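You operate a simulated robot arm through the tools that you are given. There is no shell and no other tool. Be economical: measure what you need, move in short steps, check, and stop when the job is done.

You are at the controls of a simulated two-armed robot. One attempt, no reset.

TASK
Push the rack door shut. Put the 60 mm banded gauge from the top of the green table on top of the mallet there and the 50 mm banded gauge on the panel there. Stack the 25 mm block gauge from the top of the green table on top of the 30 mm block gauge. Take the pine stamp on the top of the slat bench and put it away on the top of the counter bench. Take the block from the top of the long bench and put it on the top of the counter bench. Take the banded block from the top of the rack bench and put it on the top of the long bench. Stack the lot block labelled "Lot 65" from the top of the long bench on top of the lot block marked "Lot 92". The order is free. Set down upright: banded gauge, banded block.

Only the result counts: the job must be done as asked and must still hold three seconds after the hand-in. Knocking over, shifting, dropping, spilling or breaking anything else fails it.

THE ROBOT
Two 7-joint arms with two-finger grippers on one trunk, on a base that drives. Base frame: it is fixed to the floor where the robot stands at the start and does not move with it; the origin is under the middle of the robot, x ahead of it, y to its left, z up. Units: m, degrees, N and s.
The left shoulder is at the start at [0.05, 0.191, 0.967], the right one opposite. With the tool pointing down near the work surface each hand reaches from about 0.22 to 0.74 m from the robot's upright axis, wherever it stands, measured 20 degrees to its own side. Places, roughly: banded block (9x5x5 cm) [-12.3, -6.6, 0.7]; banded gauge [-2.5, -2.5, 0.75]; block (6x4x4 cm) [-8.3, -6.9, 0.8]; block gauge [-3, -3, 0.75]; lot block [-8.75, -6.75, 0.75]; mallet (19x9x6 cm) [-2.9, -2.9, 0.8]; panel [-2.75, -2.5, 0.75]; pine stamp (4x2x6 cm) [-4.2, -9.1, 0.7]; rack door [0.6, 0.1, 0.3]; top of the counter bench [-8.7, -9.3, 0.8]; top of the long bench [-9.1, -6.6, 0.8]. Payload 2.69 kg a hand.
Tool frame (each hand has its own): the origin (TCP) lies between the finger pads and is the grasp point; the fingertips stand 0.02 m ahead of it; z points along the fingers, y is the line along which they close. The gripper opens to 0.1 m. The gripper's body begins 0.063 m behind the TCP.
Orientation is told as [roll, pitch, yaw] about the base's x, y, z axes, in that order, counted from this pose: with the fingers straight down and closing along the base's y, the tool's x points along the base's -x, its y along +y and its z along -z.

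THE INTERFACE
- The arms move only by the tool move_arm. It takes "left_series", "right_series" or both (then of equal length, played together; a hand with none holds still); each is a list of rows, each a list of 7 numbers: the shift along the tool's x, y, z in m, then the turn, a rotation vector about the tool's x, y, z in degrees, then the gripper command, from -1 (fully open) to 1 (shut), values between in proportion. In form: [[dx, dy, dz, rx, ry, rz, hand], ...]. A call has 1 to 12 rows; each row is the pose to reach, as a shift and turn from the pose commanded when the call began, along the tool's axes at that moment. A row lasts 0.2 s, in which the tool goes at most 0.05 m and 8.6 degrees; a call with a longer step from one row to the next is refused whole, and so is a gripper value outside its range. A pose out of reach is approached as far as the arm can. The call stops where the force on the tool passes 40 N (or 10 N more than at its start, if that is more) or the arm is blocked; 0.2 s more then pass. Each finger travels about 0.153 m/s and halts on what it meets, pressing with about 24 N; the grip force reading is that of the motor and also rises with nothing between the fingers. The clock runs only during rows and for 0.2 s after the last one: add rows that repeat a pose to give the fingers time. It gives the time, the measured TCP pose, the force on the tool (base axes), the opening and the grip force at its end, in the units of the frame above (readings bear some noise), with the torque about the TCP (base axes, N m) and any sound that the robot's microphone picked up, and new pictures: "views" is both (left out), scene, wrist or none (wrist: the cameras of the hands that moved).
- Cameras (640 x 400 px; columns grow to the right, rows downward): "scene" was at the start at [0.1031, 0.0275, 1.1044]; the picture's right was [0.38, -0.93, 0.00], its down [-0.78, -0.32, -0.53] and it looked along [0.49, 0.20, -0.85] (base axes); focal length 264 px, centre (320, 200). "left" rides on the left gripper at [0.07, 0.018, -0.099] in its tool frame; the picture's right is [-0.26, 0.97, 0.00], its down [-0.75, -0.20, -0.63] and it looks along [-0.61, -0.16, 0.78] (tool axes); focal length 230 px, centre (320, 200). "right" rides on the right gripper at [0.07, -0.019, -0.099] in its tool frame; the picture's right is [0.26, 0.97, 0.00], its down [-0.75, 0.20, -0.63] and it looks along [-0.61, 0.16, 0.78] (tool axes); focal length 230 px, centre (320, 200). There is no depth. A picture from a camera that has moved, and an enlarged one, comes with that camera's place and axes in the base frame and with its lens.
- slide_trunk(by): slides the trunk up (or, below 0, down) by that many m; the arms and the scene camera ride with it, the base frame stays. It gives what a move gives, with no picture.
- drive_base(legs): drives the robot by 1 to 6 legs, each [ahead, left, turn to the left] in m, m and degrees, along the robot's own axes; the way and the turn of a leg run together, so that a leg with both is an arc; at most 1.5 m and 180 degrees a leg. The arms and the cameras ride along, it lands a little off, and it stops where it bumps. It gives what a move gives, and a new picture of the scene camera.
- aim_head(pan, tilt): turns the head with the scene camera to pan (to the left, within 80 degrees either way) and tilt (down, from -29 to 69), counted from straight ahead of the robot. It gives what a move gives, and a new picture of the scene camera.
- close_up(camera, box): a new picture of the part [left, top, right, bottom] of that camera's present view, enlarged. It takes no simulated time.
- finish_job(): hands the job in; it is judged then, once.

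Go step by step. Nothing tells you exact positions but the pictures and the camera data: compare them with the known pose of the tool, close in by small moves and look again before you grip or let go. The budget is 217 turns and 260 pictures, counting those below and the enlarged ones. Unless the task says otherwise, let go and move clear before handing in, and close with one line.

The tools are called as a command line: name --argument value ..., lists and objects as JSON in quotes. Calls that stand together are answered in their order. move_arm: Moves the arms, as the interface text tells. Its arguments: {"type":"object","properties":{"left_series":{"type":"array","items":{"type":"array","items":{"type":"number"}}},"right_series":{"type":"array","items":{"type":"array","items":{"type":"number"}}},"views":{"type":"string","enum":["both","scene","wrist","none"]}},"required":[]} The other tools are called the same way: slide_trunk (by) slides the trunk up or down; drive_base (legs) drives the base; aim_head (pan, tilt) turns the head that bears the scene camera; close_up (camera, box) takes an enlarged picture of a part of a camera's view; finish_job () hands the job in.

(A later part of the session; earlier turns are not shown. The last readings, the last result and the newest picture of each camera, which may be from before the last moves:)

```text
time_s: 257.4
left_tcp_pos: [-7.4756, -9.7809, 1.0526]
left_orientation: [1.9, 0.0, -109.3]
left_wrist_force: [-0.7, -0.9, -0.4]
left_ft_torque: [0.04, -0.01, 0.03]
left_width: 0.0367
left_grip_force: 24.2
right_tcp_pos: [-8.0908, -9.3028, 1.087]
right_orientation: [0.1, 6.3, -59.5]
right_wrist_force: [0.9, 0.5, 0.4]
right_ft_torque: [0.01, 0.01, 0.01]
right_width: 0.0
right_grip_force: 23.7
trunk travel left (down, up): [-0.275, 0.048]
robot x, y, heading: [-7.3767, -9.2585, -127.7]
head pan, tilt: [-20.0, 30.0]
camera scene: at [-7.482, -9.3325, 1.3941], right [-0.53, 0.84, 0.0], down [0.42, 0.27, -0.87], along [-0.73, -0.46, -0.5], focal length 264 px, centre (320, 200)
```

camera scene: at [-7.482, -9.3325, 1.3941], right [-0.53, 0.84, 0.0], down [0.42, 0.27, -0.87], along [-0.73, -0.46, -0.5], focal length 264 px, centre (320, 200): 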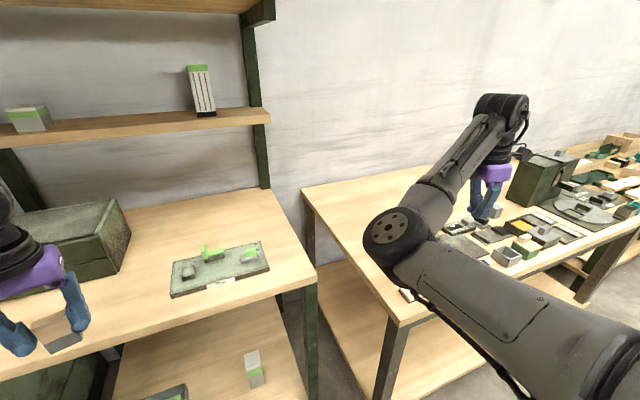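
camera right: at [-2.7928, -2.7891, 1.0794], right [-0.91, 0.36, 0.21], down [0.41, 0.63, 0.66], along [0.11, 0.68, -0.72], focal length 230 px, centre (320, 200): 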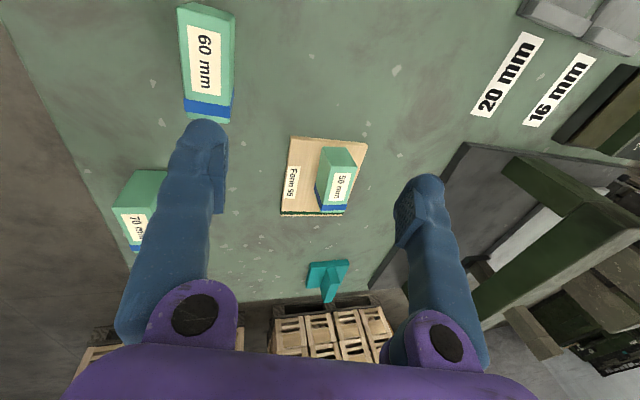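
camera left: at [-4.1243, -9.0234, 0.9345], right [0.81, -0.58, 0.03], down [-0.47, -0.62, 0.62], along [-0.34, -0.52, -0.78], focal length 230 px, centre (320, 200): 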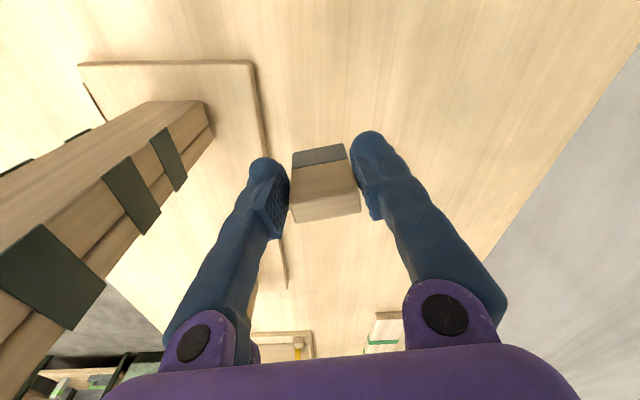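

The counter bench is just to the right, with its front edge at about u −12.3. Its left part is empty. I'll strafe right.

drive_base --legs '[[0.0, -0.78, -1.2]]'

aim_head --pan 10 --tilt 45

```text
time_s: 264.8
left_tcp_pos: [-8.1105, -9.2846, 1.0523]
left_orientation: [1.9, -0.2, -111.1]
left_wrist_force: [-0.6, -1.0, -1.0]
left_ft_torque: [0.01, 0.0, 0.0]
left_width: 0.0367
left_grip_force: 24.2
right_tcp_pos: [-8.712, -8.7909, 1.0865]
right_orientation: [0.0, 6.2, -61.0]
right_wrist_force: [0.0, 0.6, 0.2]
right_ft_torque: [-0.01, -0.01, 0.01]
right_width: 0.0002
right_grip_force: 23.8
trunk travel left (down, up): [-0.275, 0.048]
robot x, y, heading: [-7.9993, -8.759, -129.0]
head pan, tilt: [-20.0, 30.0]
camera scene: at [-8.1048, -8.8365, 1.3941], right [-0.51, 0.86, 0.0], down [0.43, 0.26, -0.87], along [-0.74, -0.44, -0.5], focal length 264 px, centre (320, 200)
```

scene: 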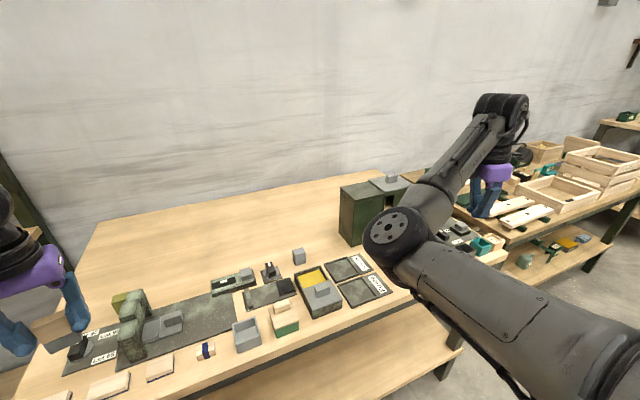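

```text
time_s: 265.7
left_tcp_pos: [-8.1088, -9.2842, 1.0529]
left_orientation: [1.9, -0.1, -111.1]
left_wrist_force: [-0.4, 0.3, -0.9]
left_ft_torque: [0.0, 0.02, 0.03]
left_width: 0.0367
left_grip_force: 24.4
right_tcp_pos: [-8.7114, -8.7911, 1.0861]
right_orientation: [0.1, 6.3, -61.0]
right_wrist_force: [-1.0, 0.2, -1.4]
right_ft_torque: [-0.03, 0.0, -0.02]
right_width: 0.0
right_grip_force: 23.8
trunk travel left (down, up): [-0.275, 0.048]
robot x, y, heading: [-8.0009, -8.7617, -129.3]
head pan, tilt: [10.0, 45.0]
camera scene: at [-8.0668, -8.8612, 1.3715], right [-0.87, 0.49, 0.0], down [0.35, 0.62, -0.71], along [-0.35, -0.62, -0.71], focal length 264 px, centre (320, 200)
```

scene: 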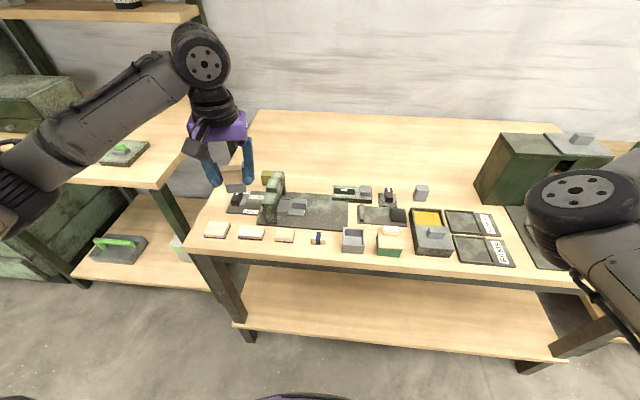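

I'll place the stamp on the free area behind the row of items, around (−8.35, −9.49). First I'll edge forward 0.1 m.

drive_base --legs '[[0.1, 0, 0]]'

move_arm --left_series '[[-0.045, 0.0, 0, 0, 0, 0, 1], [-0.09, 0.0, 0, 0, 0, 0, 1], [-0.135, 0.0, 0, 0, 0, 0, 1], [-0.17, 0.0, 0.02, 0, 0, 0, 1], [-0.19, 0.0, 0.06, 0, 0, 0, 1], [-0.19, 0, 0.08, 0, 0, 0, 1]]' --views "both"

```text
time_s: 266.9
left_tcp_pos: [-8.172, -9.3616, 1.0527]
left_orientation: [1.9, -0.2, -111.1]
left_wrist_force: [-0.4, 0.2, -0.8]
left_ft_torque: [0.02, -0.02, 0.0]
left_width: 0.0368
left_grip_force: 23.9
right_tcp_pos: [-8.7742, -8.867, 1.0868]
right_orientation: [0.2, 6.3, -60.9]
right_wrist_force: [0.5, -0.1, -0.2]
right_ft_torque: [-0.02, 0.01, 0.04]
right_width: 0.0001
right_grip_force: 24.5
trunk travel left (down, up): [-0.275, 0.048]
robot x, y, heading: [-8.0641, -8.8377, -129.3]
head pan, tilt: [10.0, 45.0]
camera scene: at [-8.1295, -8.9381, 1.3714], right [-0.87, 0.49, 0.0], down [0.35, 0.62, -0.71], along [-0.35, -0.62, -0.71], focal length 264 px, centre (320, 200)
```

scene: 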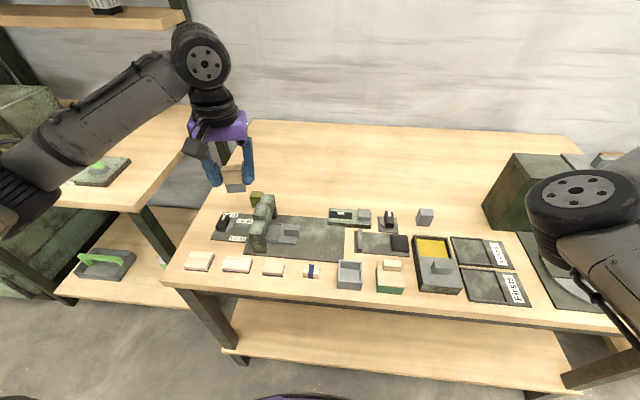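

```text
time_s: 268.3
left_tcp_pos: [-8.2373, -9.5394, 0.9722]
left_orientation: [1.8, -0.2, -111.1]
left_wrist_force: [0.8, 0.1, -0.6]
left_ft_torque: [0.02, -0.01, 0.0]
left_width: 0.0367
left_grip_force: 23.9
right_tcp_pos: [-8.7729, -8.8672, 1.0876]
right_orientation: [0.0, 6.4, -61.0]
right_wrist_force: [-0.1, -0.2, -0.2]
right_ft_torque: [0.02, 0.0, 0.01]
right_width: 0.0003
right_grip_force: 23.6
trunk travel left (down, up): [-0.275, 0.048]
robot x, y, heading: [-8.0643, -8.835, -129.1]
head pan, tilt: [10.0, 45.0]
camera scene: at [-8.1287, -8.9375, 1.3715], right [-0.87, 0.49, 0.0], down [0.35, 0.62, -0.71], along [-0.35, -0.62, -0.71], focal length 264 px, centre (320, 200)
camera left: at [-8.1981, -9.4802, 1.0725], right [0.81, -0.59, 0.03], down [-0.48, -0.62, 0.62], along [-0.35, -0.52, -0.78], focal length 230 px, centre (320, 200)
```

scene: 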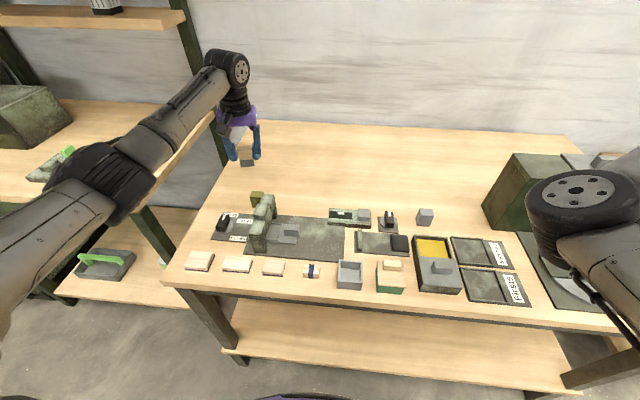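
left: 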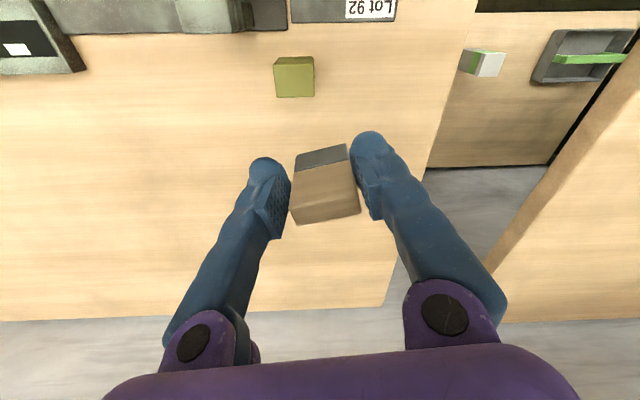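

move_arm --left_series '[[0, -0.04, 0, 0, 0, 0, 1], [0, -0.08, 0, 0, 0, 0, 1], [0, -0.12, 0, 0, 0, 0, 1], [0, -0.12, 0.035, 0, 0, 0, 1], [0, -0.12, 0.07, 0, 0, 0, 1]]' --views "both"

```text
time_s: 269.5
left_tcp_pos: [-8.3431, -9.4957, 0.9018]
left_orientation: [1.9, -0.2, -111.1]
left_wrist_force: [-0.6, 0.4, -0.2]
left_ft_torque: [0.04, -0.02, -0.01]
left_width: 0.0367
left_grip_force: 23.7
left hand out of reach, approached as far as the arm can: row 4, 5
right_tcp_pos: [-8.7746, -8.8679, 1.0868]
right_orientation: [0.1, 6.3, -61.0]
right_wrist_force: [-0.8, -0.8, -1.3]
right_ft_torque: [0.0, -0.02, 0.01]
right_width: 0.0001
right_grip_force: 23.6
trunk travel left (down, up): [-0.275, 0.048]
robot x, y, heading: [-8.0655, -8.8378, -129.1]
head pan, tilt: [10.0, 45.0]
camera scene: at [-8.1293, -8.9373, 1.3715], right [-0.87, 0.49, 0.0], down [0.35, 0.62, -0.71], along [-0.35, -0.62, -0.71], focal length 264 px, centre (320, 200)
camera left: at [-8.3032, -9.4353, 1.0013], right [0.81, -0.59, 0.03], down [-0.48, -0.62, 0.63], along [-0.35, -0.52, -0.78], focal length 230 px, centre (320, 200)
```

scene: 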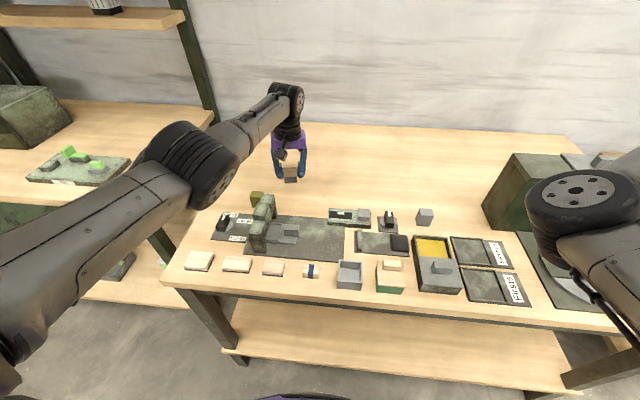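
left: 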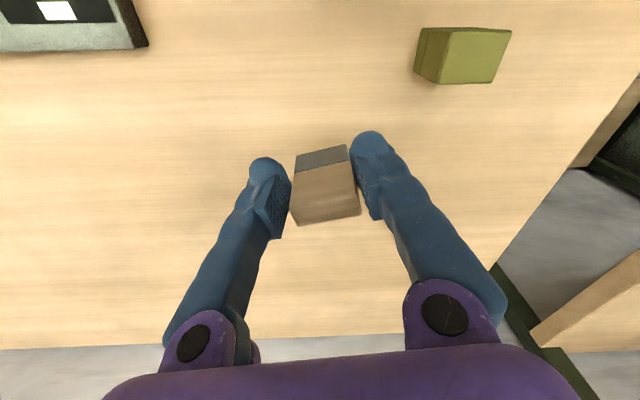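

move_arm --left_series '[[0.02, 0, 0.015, 0, 0, 0, 1], [0.035, 0, 0.03, 0, 0, 0, 1], [0.035, 0, 0.04, 0, 0, 0, 1], [0.035, 0, 0.045, 0, 0, 0, 1]]' --views "wrist"

```text
time_s: 270.5
left_tcp_pos: [-8.3259, -9.4605, 0.8554]
left_orientation: [1.9, -0.2, -111.0]
left_wrist_force: [-0.3, -0.7, -0.2]
left_ft_torque: [0.0, 0.01, -0.03]
left_width: 0.0366
left_grip_force: 24.1
right_tcp_pos: [-8.7732, -8.8671, 1.0863]
right_orientation: [0.0, 6.3, -61.0]
right_wrist_force: [0.2, 0.3, -1.0]
right_ft_torque: [0.01, 0.03, -0.01]
right_width: 0.0001
right_grip_force: 24.2
trunk travel left (down, up): [-0.275, 0.048]
robot x, y, heading: [-8.0645, -8.8359, -129.3]
head pan, tilt: [10.0, 45.0]
camera left: at [-8.2872, -9.4015, 0.9555], right [0.81, -0.59, 0.03], down [-0.47, -0.62, 0.63], along [-0.35, -0.52, -0.78], focal length 230 px, centre (320, 200)
```

left: 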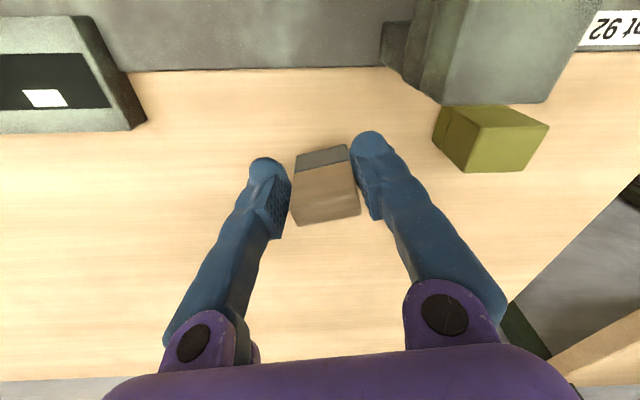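

move_arm --left_series '[[0, 0, 0.004, 0, 0, 0, 1], [0, 0, 0.008, 0, 0, 0, 1], [0, 0, 0.011, 0, 0, 0, 1], [0, 0, 0.014, 0, 0, 0, 1]]' --views "none"

```text
time_s: 271.5
left_tcp_pos: [-8.3281, -9.4628, 0.8438]
left_orientation: [1.9, -0.5, -110.9]
left_wrist_force: [5.6, -5.4, 20.9]
left_ft_torque: [-0.24, 0.01, 0.07]
left_width: 0.0373
left_grip_force: 23.5
right_tcp_pos: [-8.7715, -8.8657, 1.0886]
right_orientation: [-0.1, 6.3, -61.1]
right_wrist_force: [-0.3, -0.2, 0.2]
right_ft_torque: [-0.02, -0.01, 0.03]
right_width: 0.0
right_grip_force: 23.5
trunk travel left (down, up): [-0.275, 0.048]
robot x, y, heading: [-8.0632, -8.838, -129.3]
head pan, tilt: [10.0, 45.0]
```

move_arm --left_series '[[0, 0, -0.002, 0, 0, 0, 1], [0, 0, -0.002, 0, 0, 0, 0.1], [0, 0, -0.002, 0, 0, 0, -0.5], [0, 0, -0.002, 0, 0, 0, -0.5], [0, 0, -0.04, 0, 0, 0, -0.5], [0, 0, -0.08, 0, 0, 0, -0.5], [0.02, 0, -0.12, 0, 0, 0, -0.5], [0.04, 0, -0.16, 0, 0, 0, -0.5], [0.08, 0, -0.18, 0, 0, 0, -0.5], [0.12, 0, -0.18, 0, 0, 0, -0.5]]' --views "both"

close_up --camera "scene" --box '[180, 140, 500, 300]'

```text
time_s: 273.7
left_tcp_pos: [-8.2865, -9.3444, 1.0204]
left_orientation: [2.0, -0.1, -110.9]
left_wrist_force: [-0.2, 0.0, -0.1]
left_ft_torque: [0.02, 0.01, 0.03]
left_width: 0.0747
left_grip_force: 0.0
right_tcp_pos: [-8.7738, -8.866, 1.0869]
right_orientation: [0.1, 6.3, -61.0]
right_wrist_force: [0.5, 0.8, -0.3]
right_ft_torque: [-0.01, 0.02, 0.01]
right_width: 0.0001
right_grip_force: 23.8
trunk travel left (down, up): [-0.275, 0.048]
robot x, y, heading: [-8.062, -8.8355, -129.1]
head pan, tilt: [10.0, 45.0]
camera scene: at [-8.1285, -8.9373, 1.3715], right [-0.87, 0.49, 0.0], down [0.35, 0.62, -0.71], along [-0.35, -0.62, -0.71], focal length 264 px, centre (320, 200)
camera left: at [-8.2468, -9.2846, 1.12], right [0.81, -0.59, 0.03], down [-0.47, -0.62, 0.62], along [-0.34, -0.52, -0.78], focal length 230 px, centre (320, 200)
```

scene: 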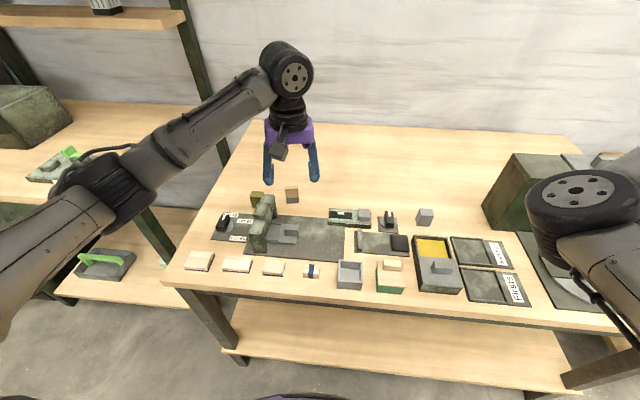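
left: 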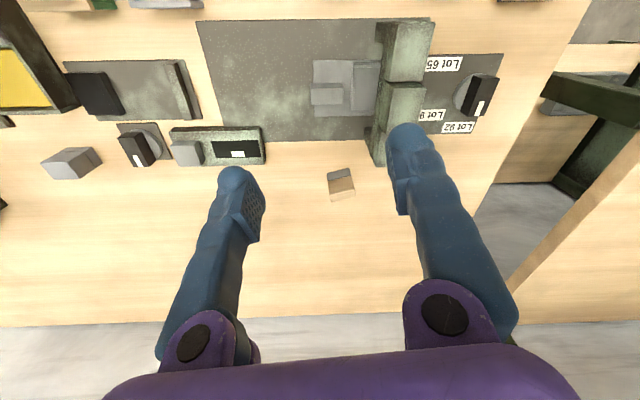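

```text
2.00 times, centred on (340, 220) of scene
camera zoom: at [-8.1285, -8.9373, 1.3715], right [-0.87, 0.49, 0.0], down [0.35, 0.62, -0.71], along [-0.35, -0.62, -0.71], focal length 528 px, centre (280, 160)
```

zoom: 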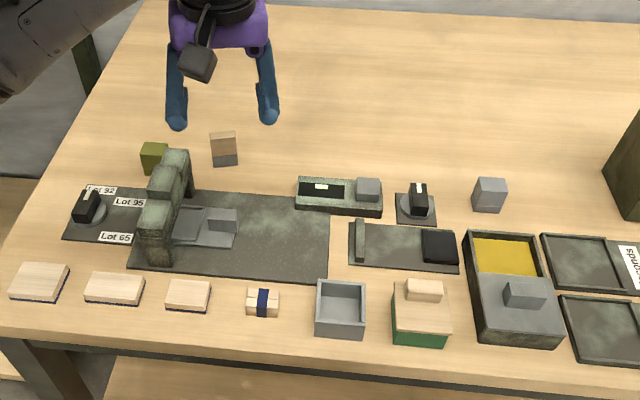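

The stamp is on the counter bench. I'll back off slightly and look right toward the long bench and the rack bench.

drive_base --legs '[[-0.15, 0, 0]]'

aim_head --pan -75 --tilt 22

```text
time_s: 275.0
left_tcp_pos: [-8.1928, -9.2294, 1.0204]
left_orientation: [1.9, -0.3, -111.0]
left_wrist_force: [0.3, 0.7, 0.4]
left_ft_torque: [-0.04, -0.01, 0.0]
left_width: 0.0749
left_grip_force: 0.2
right_tcp_pos: [-8.6799, -8.7516, 1.0862]
right_orientation: [0.0, 6.2, -61.0]
right_wrist_force: [-0.5, -0.5, 0.0]
right_ft_torque: [-0.04, 0.01, 0.01]
right_width: 0.0002
right_grip_force: 23.9
trunk travel left (down, up): [-0.275, 0.048]
robot x, y, heading: [-7.968, -8.7229, -128.9]
head pan, tilt: [10.0, 45.0]
camera scene: at [-8.0342, -8.8214, 1.3716], right [-0.87, 0.49, 0.0], down [0.34, 0.62, -0.71], along [-0.35, -0.62, -0.71], focal length 264 px, centre (320, 200)
```

scene: 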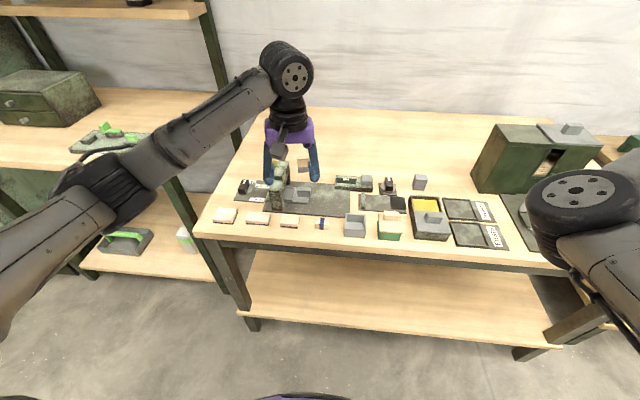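

```text
time_s: 276.6
left_tcp_pos: [-8.1932, -9.2299, 1.0206]
left_orientation: [1.9, -0.1, -111.0]
left_wrist_force: [-0.2, 0.2, 0.6]
left_ft_torque: [0.01, -0.01, 0.0]
left_width: 0.0749
left_grip_force: 0.1
right_tcp_pos: [-8.6802, -8.7521, 1.0865]
right_orientation: [0.1, 6.3, -61.0]
right_wrist_force: [0.0, 0.2, 0.2]
right_ft_torque: [0.0, 0.02, 0.03]
right_width: 0.0001
right_grip_force: 24.2
trunk travel left (down, up): [-0.275, 0.048]
robot x, y, heading: [-7.969, -8.7218, -129.0]
head pan, tilt: [-75.0, 22.0]
camera scene: at [-8.0797, -8.7131, 1.4069], right [0.41, 0.91, 0.0], down [0.34, -0.15, -0.93], along [-0.85, 0.38, -0.37], focal length 264 px, centre (320, 200)
```

scene: 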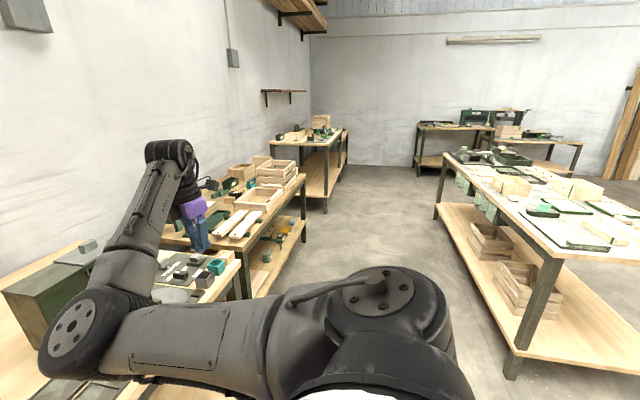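

The rack bench is at the far end of this aisle along the wall, and the long bench is on the other side of the aisle. I'll strafe right along the aisle facing the wall.

drive_base --legs '[[-0.14, 0, 0], [0, -1.4, 0], [0, -1.4, 0]]'

aim_head --pan -60 --tilt 25

```text
time_s: 299.2
left_tcp_pos: [-10.1, -7.4539, 1.0196]
left_orientation: [1.9, -0.1, -112.2]
left_wrist_force: [-0.1, 0.2, 0.0]
left_ft_torque: [-0.01, -0.04, 0.01]
left_width: 0.0751
left_grip_force: 0.0
right_tcp_pos: [-10.5759, -6.9657, 1.0863]
right_orientation: [0.1, 6.3, -62.3]
right_wrist_force: [-1.0, -0.1, 0.4]
right_ft_torque: [0.01, -0.03, -0.01]
right_width: 0.0002
right_grip_force: 23.9
trunk travel left (down, up): [-0.275, 0.048]
robot x, y, heading: [-9.8643, -6.9553, -130.5]
head pan, tilt: [-75.0, 22.0]
stopped in leg 3: the robot was blocked; the commanded pose is now the measured one
camera scene: at [-9.9757, -6.9399, 1.4067], right [0.43, 0.9, 0.0], down [0.34, -0.16, -0.93], along [-0.84, 0.4, -0.38], focal length 264 px, centre (320, 200)
```

scene: 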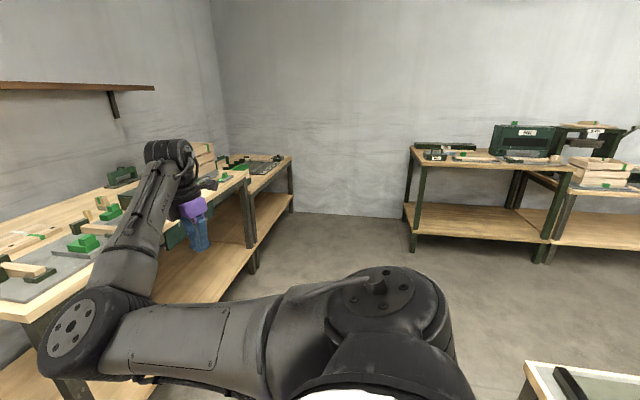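

```text
time_s: 300.0
left_tcp_pos: [-10.0987, -7.4541, 1.0207]
left_orientation: [1.8, -0.3, -112.2]
left_wrist_force: [0.5, -0.6, -0.8]
left_ft_torque: [0.02, 0.02, 0.03]
left_width: 0.0751
left_grip_force: 0.1
right_tcp_pos: [-10.5748, -6.9648, 1.0877]
right_orientation: [0.0, 6.3, -62.3]
right_wrist_force: [-0.3, 0.4, 0.0]
right_ft_torque: [-0.01, 0.02, 0.05]
right_width: 0.0
right_grip_force: 24.7
trunk travel left (down, up): [-0.275, 0.048]
robot x, y, heading: [-9.8638, -6.9507, -130.6]
head pan, tilt: [-60.0, 25.0]
camera scene: at [-9.9811, -6.9639, 1.4021], right [0.18, 0.98, 0.0], down [0.42, -0.08, -0.91], along [-0.89, 0.17, -0.42], focal length 264 px, centre (320, 200)
```

scene: 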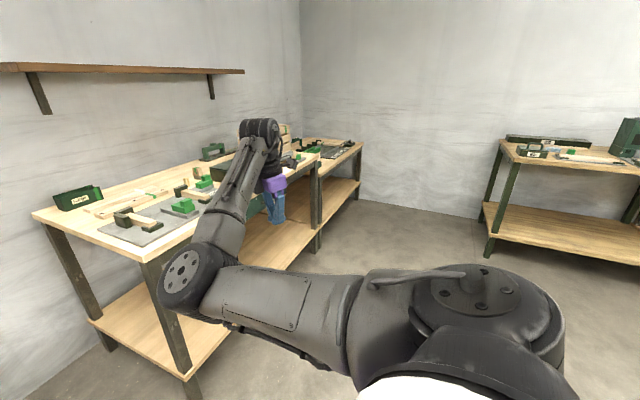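

The base brushed something behind it, probably the long bench edge. I'll move ahead, raise the right hand, then continue right more slowly.

drive_base --legs '[[0.17, 0, 1.5]]'

move_arm --right_series '[[0, 0, -0.04, 0, 0, 0, 1], [0, 0, -0.08, 0, 0, 0, 1], [0, 0, -0.12, 0, 0, 0, 1]]' --views "none"

drive_base --legs '[[0, -1.2, 0]]'

aim_head --pan -15 --tilt 40

```text
time_s: 301.4
left_tcp_pos: [-10.1941, -7.5907, 1.0197]
left_orientation: [2.0, -0.1, -110.6]
left_wrist_force: [-0.4, -0.7, 0.4]
left_ft_torque: [0.05, -0.02, 0.01]
left_width: 0.0746
left_grip_force: 0.1
right_tcp_pos: [-10.6802, -7.1155, 1.0862]
right_orientation: [0.1, 6.2, -60.7]
right_wrist_force: [-0.3, -0.1, 0.3]
right_ft_torque: [0.02, -0.02, 0.02]
right_width: 0.0002
right_grip_force: 23.6
trunk travel left (down, up): [-0.275, 0.048]
robot x, y, heading: [-9.9703, -7.0849, -129.4]
head pan, tilt: [-60.0, 25.0]
camera scene: at [-10.0882, -7.0967, 1.402], right [0.16, 0.99, 0.0], down [0.42, -0.07, -0.91], along [-0.9, 0.14, -0.42], focal length 264 px, centre (320, 200)
```

scene: 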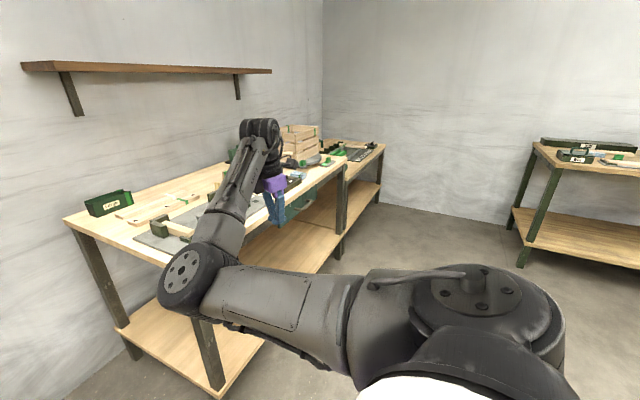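

```text
time_s: 302.2
left_tcp_pos: [-10.1907, -7.5898, 1.0205]
left_orientation: [1.9, -0.2, -110.6]
left_wrist_force: [0.3, -0.2, -0.3]
left_ft_torque: [-0.01, 0.04, -0.02]
left_width: 0.0747
left_grip_force: 0.0
right_tcp_pos: [-10.6697, -7.1235, 1.2093]
right_orientation: [0.0, 6.3, -60.7]
right_wrist_force: [-0.2, 0.4, 0.3]
right_ft_torque: [-0.02, 0.02, -0.05]
right_width: 0.0002
right_grip_force: 24.5
trunk travel left (down, up): [-0.275, 0.048]
robot x, y, heading: [-9.9678, -7.0808, -128.9]
head pan, tilt: [-60.0, 25.0]
```

```text
time_s: 313.1
left_tcp_pos: [-11.1383, -6.8063, 1.0204]
left_orientation: [1.9, -0.2, -112.6]
left_wrist_force: [-0.4, -0.2, 0.0]
left_ft_torque: [0.0, 0.03, 0.04]
left_width: 0.0749
left_grip_force: 0.0
right_tcp_pos: [-11.6018, -6.3221, 1.2081]
right_orientation: [0.0, 6.4, -62.6]
right_wrist_force: [-0.4, 0.0, 0.5]
right_ft_torque: [0.01, 0.01, 0.01]
right_width: 0.0001
right_grip_force: 24.3
trunk travel left (down, up): [-0.275, 0.048]
robot x, y, heading: [-10.9009, -6.306, -130.8]
head pan, tilt: [-60.0, 25.0]
camera scene: at [-11.0178, -6.315, 1.4021], right [0.19, 0.98, 0.0], down [0.42, -0.08, -0.91], along [-0.89, 0.17, -0.42], focal length 264 px, centre (320, 200)
```

scene: 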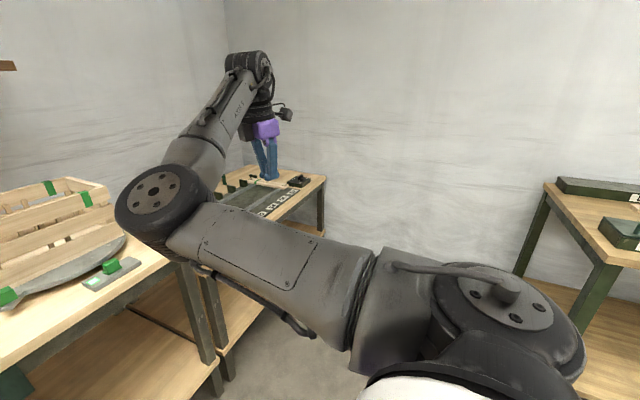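

```text
time_s: 314.2
left_tcp_pos: [-11.1392, -6.8058, 1.0211]
left_orientation: [1.8, -0.2, -112.5]
left_wrist_force: [0.4, 0.3, -0.1]
left_ft_torque: [0.01, 0.0, -0.01]
left_width: 0.0748
left_grip_force: 0.0
right_tcp_pos: [-11.6019, -6.3249, 1.2076]
right_orientation: [0.1, 6.4, -62.6]
right_wrist_force: [0.2, 0.4, -0.6]
right_ft_torque: [-0.01, 0.03, -0.01]
right_width: 0.0
right_grip_force: 24.0
trunk travel left (down, up): [-0.275, 0.048]
robot x, y, heading: [-10.9017, -6.3045, -130.7]
head pan, tilt: [-15.0, 40.0]
camera scene: at [-10.9977, -6.38, 1.3788], right [-0.56, 0.83, 0.0], down [0.53, 0.36, -0.77], along [-0.63, -0.43, -0.64], focal length 264 px, centre (320, 200)
```

scene: 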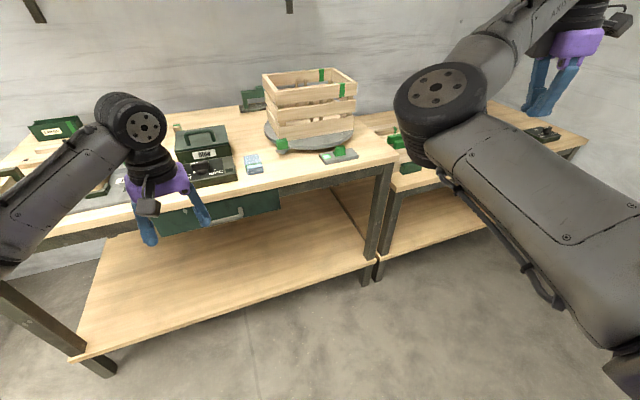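

drive_base --legs '[[0.0, -1.05, 2.0]]'

aim_head --pan 5 --tilt 40

```text
time_s: 323.4
left_tcp_pos: [-11.8941, -6.1782, 1.0198]
left_orientation: [1.8, -0.1, -109.3]
left_wrist_force: [0.3, -0.8, 0.3]
left_ft_torque: [-0.01, -0.01, -0.01]
left_width: 0.0751
left_grip_force: 0.0
right_tcp_pos: [-12.3841, -5.7213, 1.2078]
right_orientation: [0.1, 6.3, -59.4]
right_wrist_force: [0.4, 0.1, 0.8]
right_ft_torque: [0.0, 0.01, -0.03]
right_width: 0.0
right_grip_force: 24.3
trunk travel left (down, up): [-0.275, 0.048]
robot x, y, heading: [-11.6803, -5.6646, -127.5]
head pan, tilt: [-15.0, 40.0]
camera scene: at [-11.7769, -5.7451, 1.3787], right [-0.61, 0.79, 0.0], down [0.51, 0.39, -0.77], along [-0.61, -0.46, -0.64], focal length 264 px, centre (320, 200)
```

scene: 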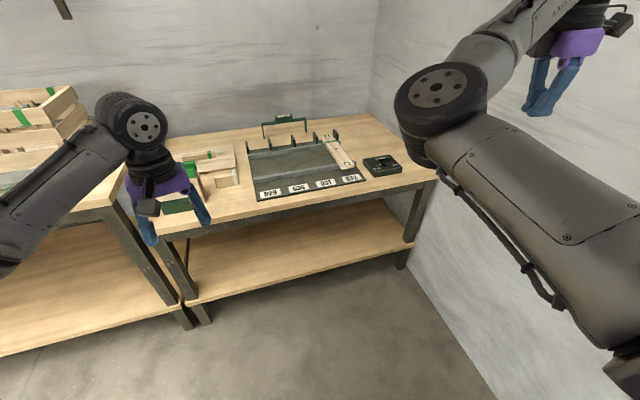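

```text
time_s: 324.2
left_tcp_pos: [-11.8928, -6.1778, 1.0215]
left_orientation: [1.9, -0.3, -109.3]
left_wrist_force: [0.1, -0.2, 0.7]
left_ft_torque: [0.0, -0.01, 0.01]
left_width: 0.075
left_grip_force: 0.1
right_tcp_pos: [-12.3831, -5.7232, 1.2069]
right_orientation: [0.0, 6.2, -59.3]
right_wrist_force: [0.8, 0.1, 0.1]
right_ft_torque: [-0.03, 0.0, -0.01]
right_width: 0.0
right_grip_force: 23.8
trunk travel left (down, up): [-0.275, 0.048]
robot x, y, heading: [-11.6865, -5.6624, -127.7]
head pan, tilt: [5.0, 40.0]
camera scene: at [-11.7552, -5.7651, 1.3787], right [-0.84, 0.54, 0.0], down [0.35, 0.54, -0.77], along [-0.41, -0.64, -0.64], focal length 264 px, centre (320, 200)
```

scene: 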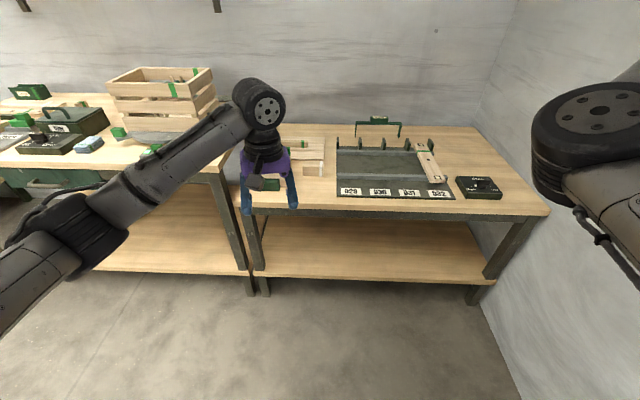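

close_up --camera "scene" --box '[230, 110, 550, 220]'

close_up --camera "left" --box '[0, 0, 640, 400]'

```text
2.00 times, centred on (390, 165) of scene
camera zoom: at [-11.7552, -5.7651, 1.3787], right [-0.84, 0.54, 0.0], down [0.35, 0.54, -0.77], along [-0.41, -0.64, -0.64], focal length 528 px, centre (180, 270)
```

zoom: 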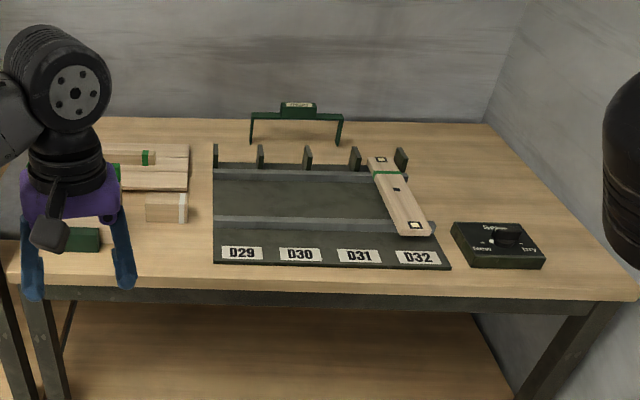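

```text
1.00 times, centred on (320, 200) of left (not enlarged: the box is as wide or as high as the picture)
camera zoom: at [-11.8557, -6.1168, 1.1201], right [0.83, -0.56, 0.03], down [-0.46, -0.63, 0.62], along [-0.33, -0.53, -0.78], focal length 230 px, centre (320, 200)
```

zoom: 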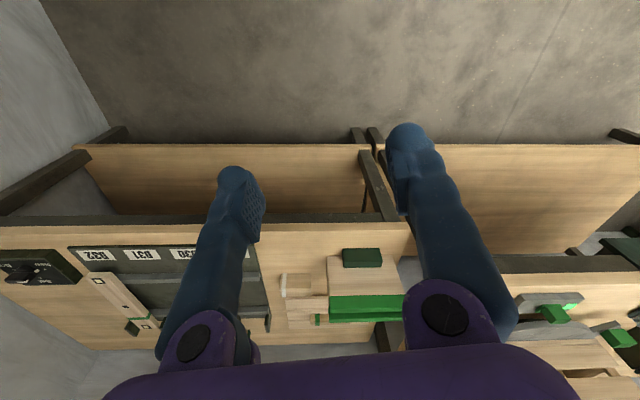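

The banded block is the wood block with a light band at about (−12.23, −6.56). I'll drive ahead to reach it.

drive_base --legs '[[0.38, -0.06, -1]]'

move_arm --left_series '[[0, 0, 0, 0, 0, -8.4, -1], [0, 0, 0, 0, 0, -16.8, -1], [0, 0, 0, 0, 0, -25.2, -1], [0, 0, 0, 0, 0, -33.6, -1], [0, 0, 0, 0, 0, -42, -1], [0, 0, 0, 0, 0, -50.4, -1], [0, 0, 0, 0, 0, -58.8, -1], [0, 0, 0, 0, 0, -67, -1], [0, 0, 0, 0, 0, -72, -1], [0, 0, 0, 0, 0, -72, -1]]' --views "both"

```text
time_s: 326.7
left_tcp_pos: [-12.1863, -6.4335, 1.0208]
left_orientation: [1.8, 0.0, -110.7]
left_wrist_force: [0.5, 0.6, 0.0]
left_ft_torque: [0.0, -0.05, 0.0]
left_width: 0.075
left_grip_force: 0.1
right_tcp_pos: [-12.6646, -5.9659, 1.2071]
right_orientation: [-0.1, 6.3, -60.9]
right_wrist_force: [0.6, -0.1, 0.8]
right_ft_torque: [0.04, -0.02, 0.04]
right_width: 0.0003
right_grip_force: 24.1
trunk travel left (down, up): [-0.275, 0.048]
robot x, y, heading: [-11.9648, -5.9271, -129.0]
head pan, tilt: [5.0, 40.0]
camera scene: at [-12.0379, -6.0244, 1.3787], right [-0.83, 0.56, 0.0], down [0.36, 0.53, -0.77], along [-0.43, -0.63, -0.64], focal length 264 px, centre (320, 200)
```

scene: 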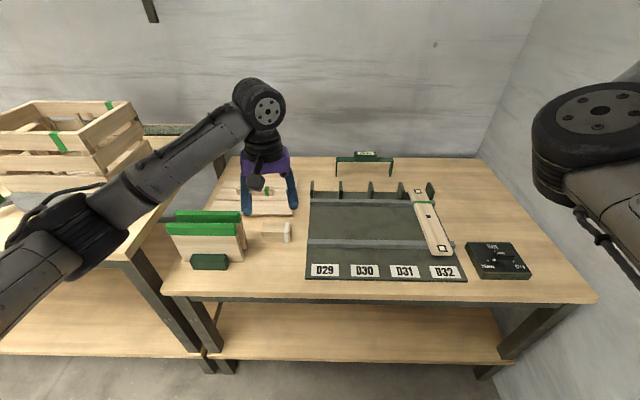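

```text
time_s: 328.9
left_tcp_pos: [-12.1868, -6.4326, 1.0205]
left_orientation: [0.4, -1.9, -38.5]
left_wrist_force: [0.2, 0.1, 0.2]
left_ft_torque: [-0.01, -0.03, 0.01]
left_width: 0.0998
left_grip_force: 0.0
right_tcp_pos: [-12.6651, -5.9661, 1.2071]
right_orientation: [0.0, 6.3, -60.7]
right_wrist_force: [-0.5, 0.7, 1.4]
right_ft_torque: [-0.03, 0.03, 0.02]
right_width: 0.0002
right_grip_force: 23.7
trunk travel left (down, up): [-0.275, 0.048]
robot x, y, heading: [-11.966, -5.9259, -129.2]
head pan, tilt: [5.0, 40.0]
camera scene: at [-12.0376, -6.0241, 1.3787], right [-0.83, 0.56, 0.0], down [0.36, 0.53, -0.77], along [-0.43, -0.63, -0.64], focal length 264 px, centre (320, 200)
camera left: at [-12.2324, -6.3738, 1.1171], right [0.8, 0.59, 0.02], down [0.44, -0.62, 0.65], along [0.4, -0.52, -0.76], focal length 230 px, centre (320, 200)
```

scene: 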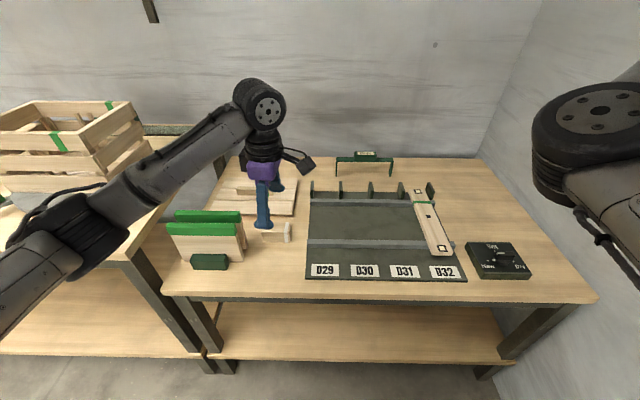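
left: 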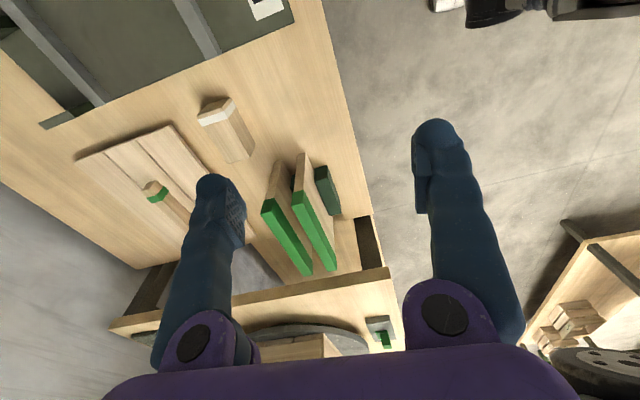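

drive_base --legs '[[0.06, 0, 0]]'

move_arm --left_series '[[-0.015, -0.03, 0, 0, 0, 0, -1], [-0.03, -0.06, 0.02, 0, 0, 0, -1], [-0.04, -0.091, 0.05, 0, 0, 0, -1], [-0.04, -0.091, 0.09, 0, 0, 0, -1], [-0.04, -0.091, 0.13, 0, 0, 0, -1], [-0.04, -0.091, 0.16, 0, 0, 0, -1]]' --views "wrist"

```text
time_s: 329.8
left_tcp_pos: [-12.2258, -6.4781, 1.0188]
left_orientation: [0.5, -1.8, -39.0]
left_wrist_force: [-0.5, 0.0, 0.4]
left_ft_torque: [-0.01, -0.01, 0.0]
left_width: 0.1001
left_grip_force: 0.0
right_tcp_pos: [-12.7029, -6.0128, 1.2075]
right_orientation: [0.1, 6.3, -60.9]
right_wrist_force: [-0.5, -0.4, 0.3]
right_ft_torque: [0.03, -0.02, 0.01]
right_width: 0.0
right_grip_force: 24.1
trunk travel left (down, up): [-0.275, 0.048]
robot x, y, heading: [-12.0018, -5.9657, -129.3]
head pan, tilt: [5.0, 40.0]
camera scene: at [-12.0759, -6.0707, 1.3786], right [-0.83, 0.56, 0.0], down [0.36, 0.53, -0.77], along [-0.43, -0.63, -0.64], focal length 264 px, centre (320, 200)
```

scene: 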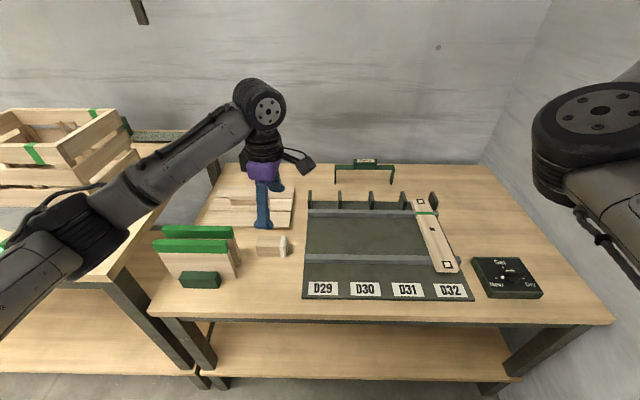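

```text
time_s: 331.2
left_tcp_pos: [-12.2446, -6.5765, 0.8578]
left_orientation: [0.5, -2.0, -38.9]
left_wrist_force: [-0.1, 0.9, -0.1]
left_ft_torque: [0.01, -0.03, 0.02]
left_width: 0.1001
left_grip_force: 0.1
right_tcp_pos: [-12.7019, -6.0101, 1.2079]
right_orientation: [-0.1, 6.3, -60.8]
right_wrist_force: [0.4, -1.2, 0.3]
right_ft_torque: [0.0, 0.04, -0.02]
right_width: 0.0
right_grip_force: 23.8
trunk travel left (down, up): [-0.275, 0.048]
robot x, y, heading: [-12.0007, -5.9684, -129.4]
head pan, tilt: [5.0, 40.0]
camera left: at [-12.2902, -6.518, 0.9552], right [0.81, 0.59, 0.02], down [0.44, -0.62, 0.65], along [0.4, -0.52, -0.76], focal length 230 px, centre (320, 200)
```

left: 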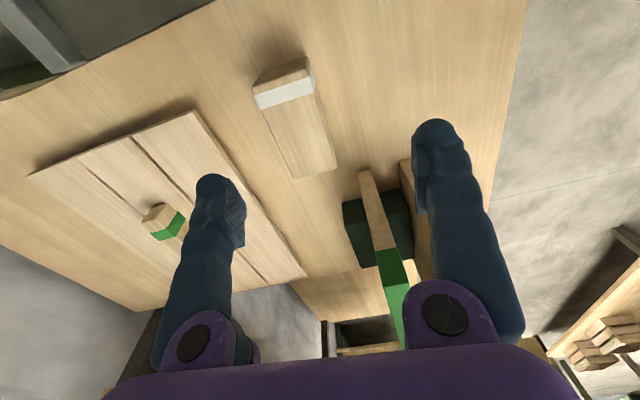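

move_arm --left_series '[[0, -0.008, 0.02, 0, 0, 0, -1], [0, -0.016, 0.04, 0, 0, 0, -1], [0, -0.016, 0.06, 0, 0, 0, -1], [0, -0.016, 0.07, 0, 0, 0, -1]]' --views "wrist"

```text
time_s: 332.2
left_tcp_pos: [-12.2537, -6.591, 0.7895]
left_orientation: [0.4, -2.0, -38.8]
left_wrist_force: [-0.2, 0.0, 0.3]
left_ft_torque: [-0.01, -0.04, 0.0]
left_width: 0.1002
left_grip_force: 0.0
right_tcp_pos: [-12.7009, -6.0094, 1.2082]
right_orientation: [0.0, 6.3, -61.0]
right_wrist_force: [0.3, 0.2, -0.2]
right_ft_torque: [0.03, -0.01, 0.01]
right_width: 0.0001
right_grip_force: 23.9
trunk travel left (down, up): [-0.275, 0.048]
robot x, y, heading: [-12.0026, -5.9715, -129.1]
head pan, tilt: [5.0, 40.0]
camera left: at [-12.2991, -6.5297, 0.8864], right [0.81, 0.59, 0.02], down [0.44, -0.62, 0.65], along [0.4, -0.52, -0.76], focal length 230 px, centre (320, 200)
```

left: 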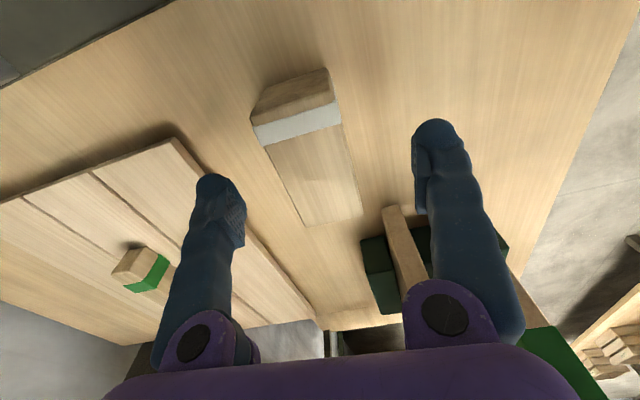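

move_arm --left_series '[[0, 0.001, 0.015, 0, 0, 0, -1], [0, 0.001, 0.028, 0, 0, 0, -1], [0, 0.001, 0.036, 0, 0, 0, -1], [0, 0.001, 0.036, 0, 0, 0, 0], [0, 0.001, 0.036, 0, 0, 0, 1], [0, 0.001, 0.036, 0, 0, 0, 1], [0, 0.001, 0.01, 0, 0, 0, 1], [0, 0.001, -0.03, 0, 0, 0, 1], [0, 0.001, -0.07, 0, 0, 0, 1]]' --views "wrist"

```text
time_s: 334.2
left_tcp_pos: [-12.2564, -6.5868, 0.8611]
left_orientation: [0.5, -1.9, -38.8]
left_wrist_force: [-0.6, -0.5, -1.1]
left_ft_torque: [0.02, -0.01, -0.02]
left_width: 0.0437
left_grip_force: 24.0
right_tcp_pos: [-12.7025, -6.0094, 1.2076]
right_orientation: [0.1, 6.3, -60.9]
right_wrist_force: [0.0, 0.7, -0.3]
right_ft_torque: [-0.01, -0.01, -0.02]
right_width: 0.0001
right_grip_force: 24.3
trunk travel left (down, up): [-0.275, 0.048]
robot x, y, heading: [-11.9991, -5.9714, -129.5]
head pan, tilt: [5.0, 40.0]
camera left: at [-12.3021, -6.5276, 0.9577], right [0.81, 0.59, 0.02], down [0.44, -0.62, 0.65], along [0.4, -0.52, -0.76], focal length 230 px, centre (320, 200)
```

left: 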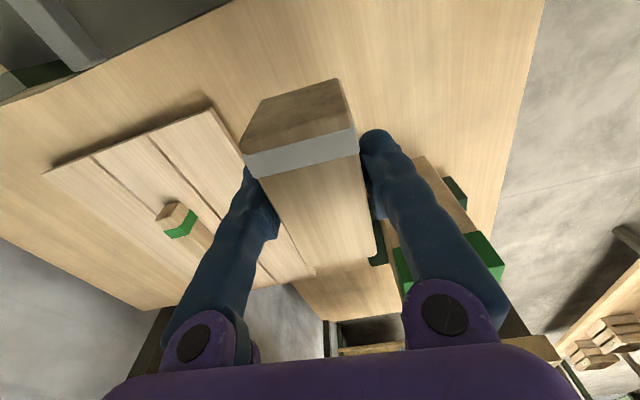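

The banded block is held. I'll lift it, back out of the corner, and look toward the long bench.

move_arm --left_series '[[0, 0, -0.045, 0, 0, 0, 1], [0, 0, -0.09, 0, 0, 0, 1], [0, 0, -0.135, 0, 0, 0, 1], [0, 0.03, -0.17, 0, 0, 0, 1], [0, 0.07, -0.19, 0, 0, 0, 1], [0, 0.11, -0.19, 0, 0, 0, 1]]' --views "none"

drive_base --legs '[[-1.2, -0.05, 0.5]]'

aim_head --pan 75 --tilt 25

```text
time_s: 335.6
left_tcp_pos: [-12.2413, -6.5805, 1.0207]
left_orientation: [0.4, -1.9, -38.9]
left_wrist_force: [0.1, -0.6, -0.4]
left_ft_torque: [-0.06, -0.01, 0.0]
left_width: 0.044
left_grip_force: 24.1
left hand out of reach, approached as far as the arm can: row 4, 5, 6
right_tcp_pos: [-12.7017, -6.0098, 1.2075]
right_orientation: [0.0, 6.3, -61.0]
right_wrist_force: [0.6, -0.5, -0.4]
right_ft_torque: [0.02, -0.01, 0.01]
right_width: 0.0
right_grip_force: 24.3
trunk travel left (down, up): [-0.275, 0.048]
robot x, y, heading: [-12.004, -5.9733, -129.2]
head pan, tilt: [5.0, 40.0]
```

```text
time_s: 338.8
left_tcp_pos: [-11.9507, -6.196, 1.0203]
left_orientation: [0.6, -1.8, -38.6]
left_wrist_force: [-0.5, -0.1, -1.1]
left_ft_torque: [0.01, -0.06, 0.04]
left_width: 0.0438
left_grip_force: 23.7
right_tcp_pos: [-12.4132, -5.6271, 1.2087]
right_orientation: [-0.2, 6.3, -60.9]
right_wrist_force: [0.0, -0.2, 0.4]
right_ft_torque: [0.05, -0.04, 0.05]
right_width: 0.0
right_grip_force: 24.0
trunk travel left (down, up): [-0.275, 0.048]
robot x, y, heading: [-11.7186, -5.5844, -129.1]
head pan, tilt: [5.0, 40.0]
stopped in leg 1: the robot was blocked; the commanded pose is now the measured one
camera scene: at [-11.7869, -5.6858, 1.3787], right [-0.83, 0.56, 0.0], down [0.36, 0.53, -0.77], along [-0.43, -0.64, -0.64], focal length 264 px, centre (320, 200)
```

scene: 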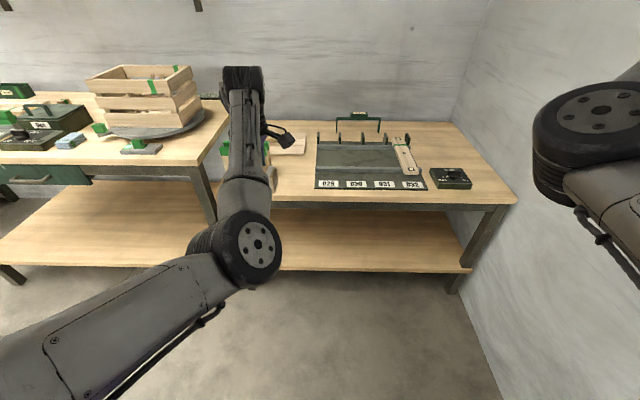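

```text
time_s: 340.2
left_tcp_pos: [-11.9506, -6.1959, 1.0207]
left_orientation: [0.6, -1.9, -38.5]
left_wrist_force: [0.4, -0.3, -0.8]
left_ft_torque: [-0.03, -0.01, -0.01]
left_width: 0.0441
left_grip_force: 23.9
right_tcp_pos: [-12.414, -5.6274, 1.2078]
right_orientation: [-0.1, 6.4, -61.0]
right_wrist_force: [-0.4, 0.0, -0.1]
right_ft_torque: [0.01, 0.01, -0.01]
right_width: 0.0
right_grip_force: 24.0
trunk travel left (down, up): [-0.275, 0.048]
robot x, y, heading: [-11.7098, -5.5793, -128.9]
head pan, tilt: [75.0, 25.0]
camera scene: at [-11.6848, -5.6887, 1.402], right [-0.81, -0.59, 0.0], down [-0.25, 0.34, -0.91], along [0.53, -0.73, -0.42], focal length 264 px, centre (320, 200)
```

scene: 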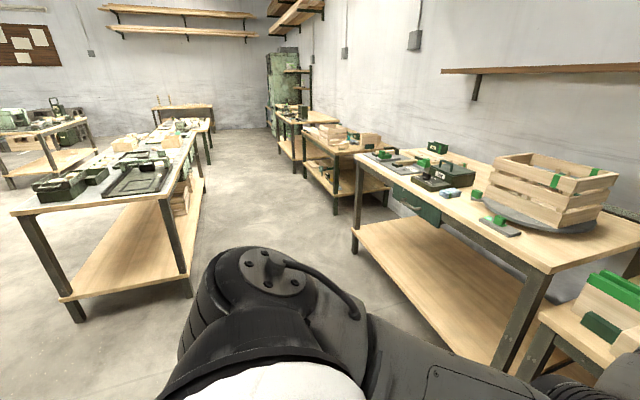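

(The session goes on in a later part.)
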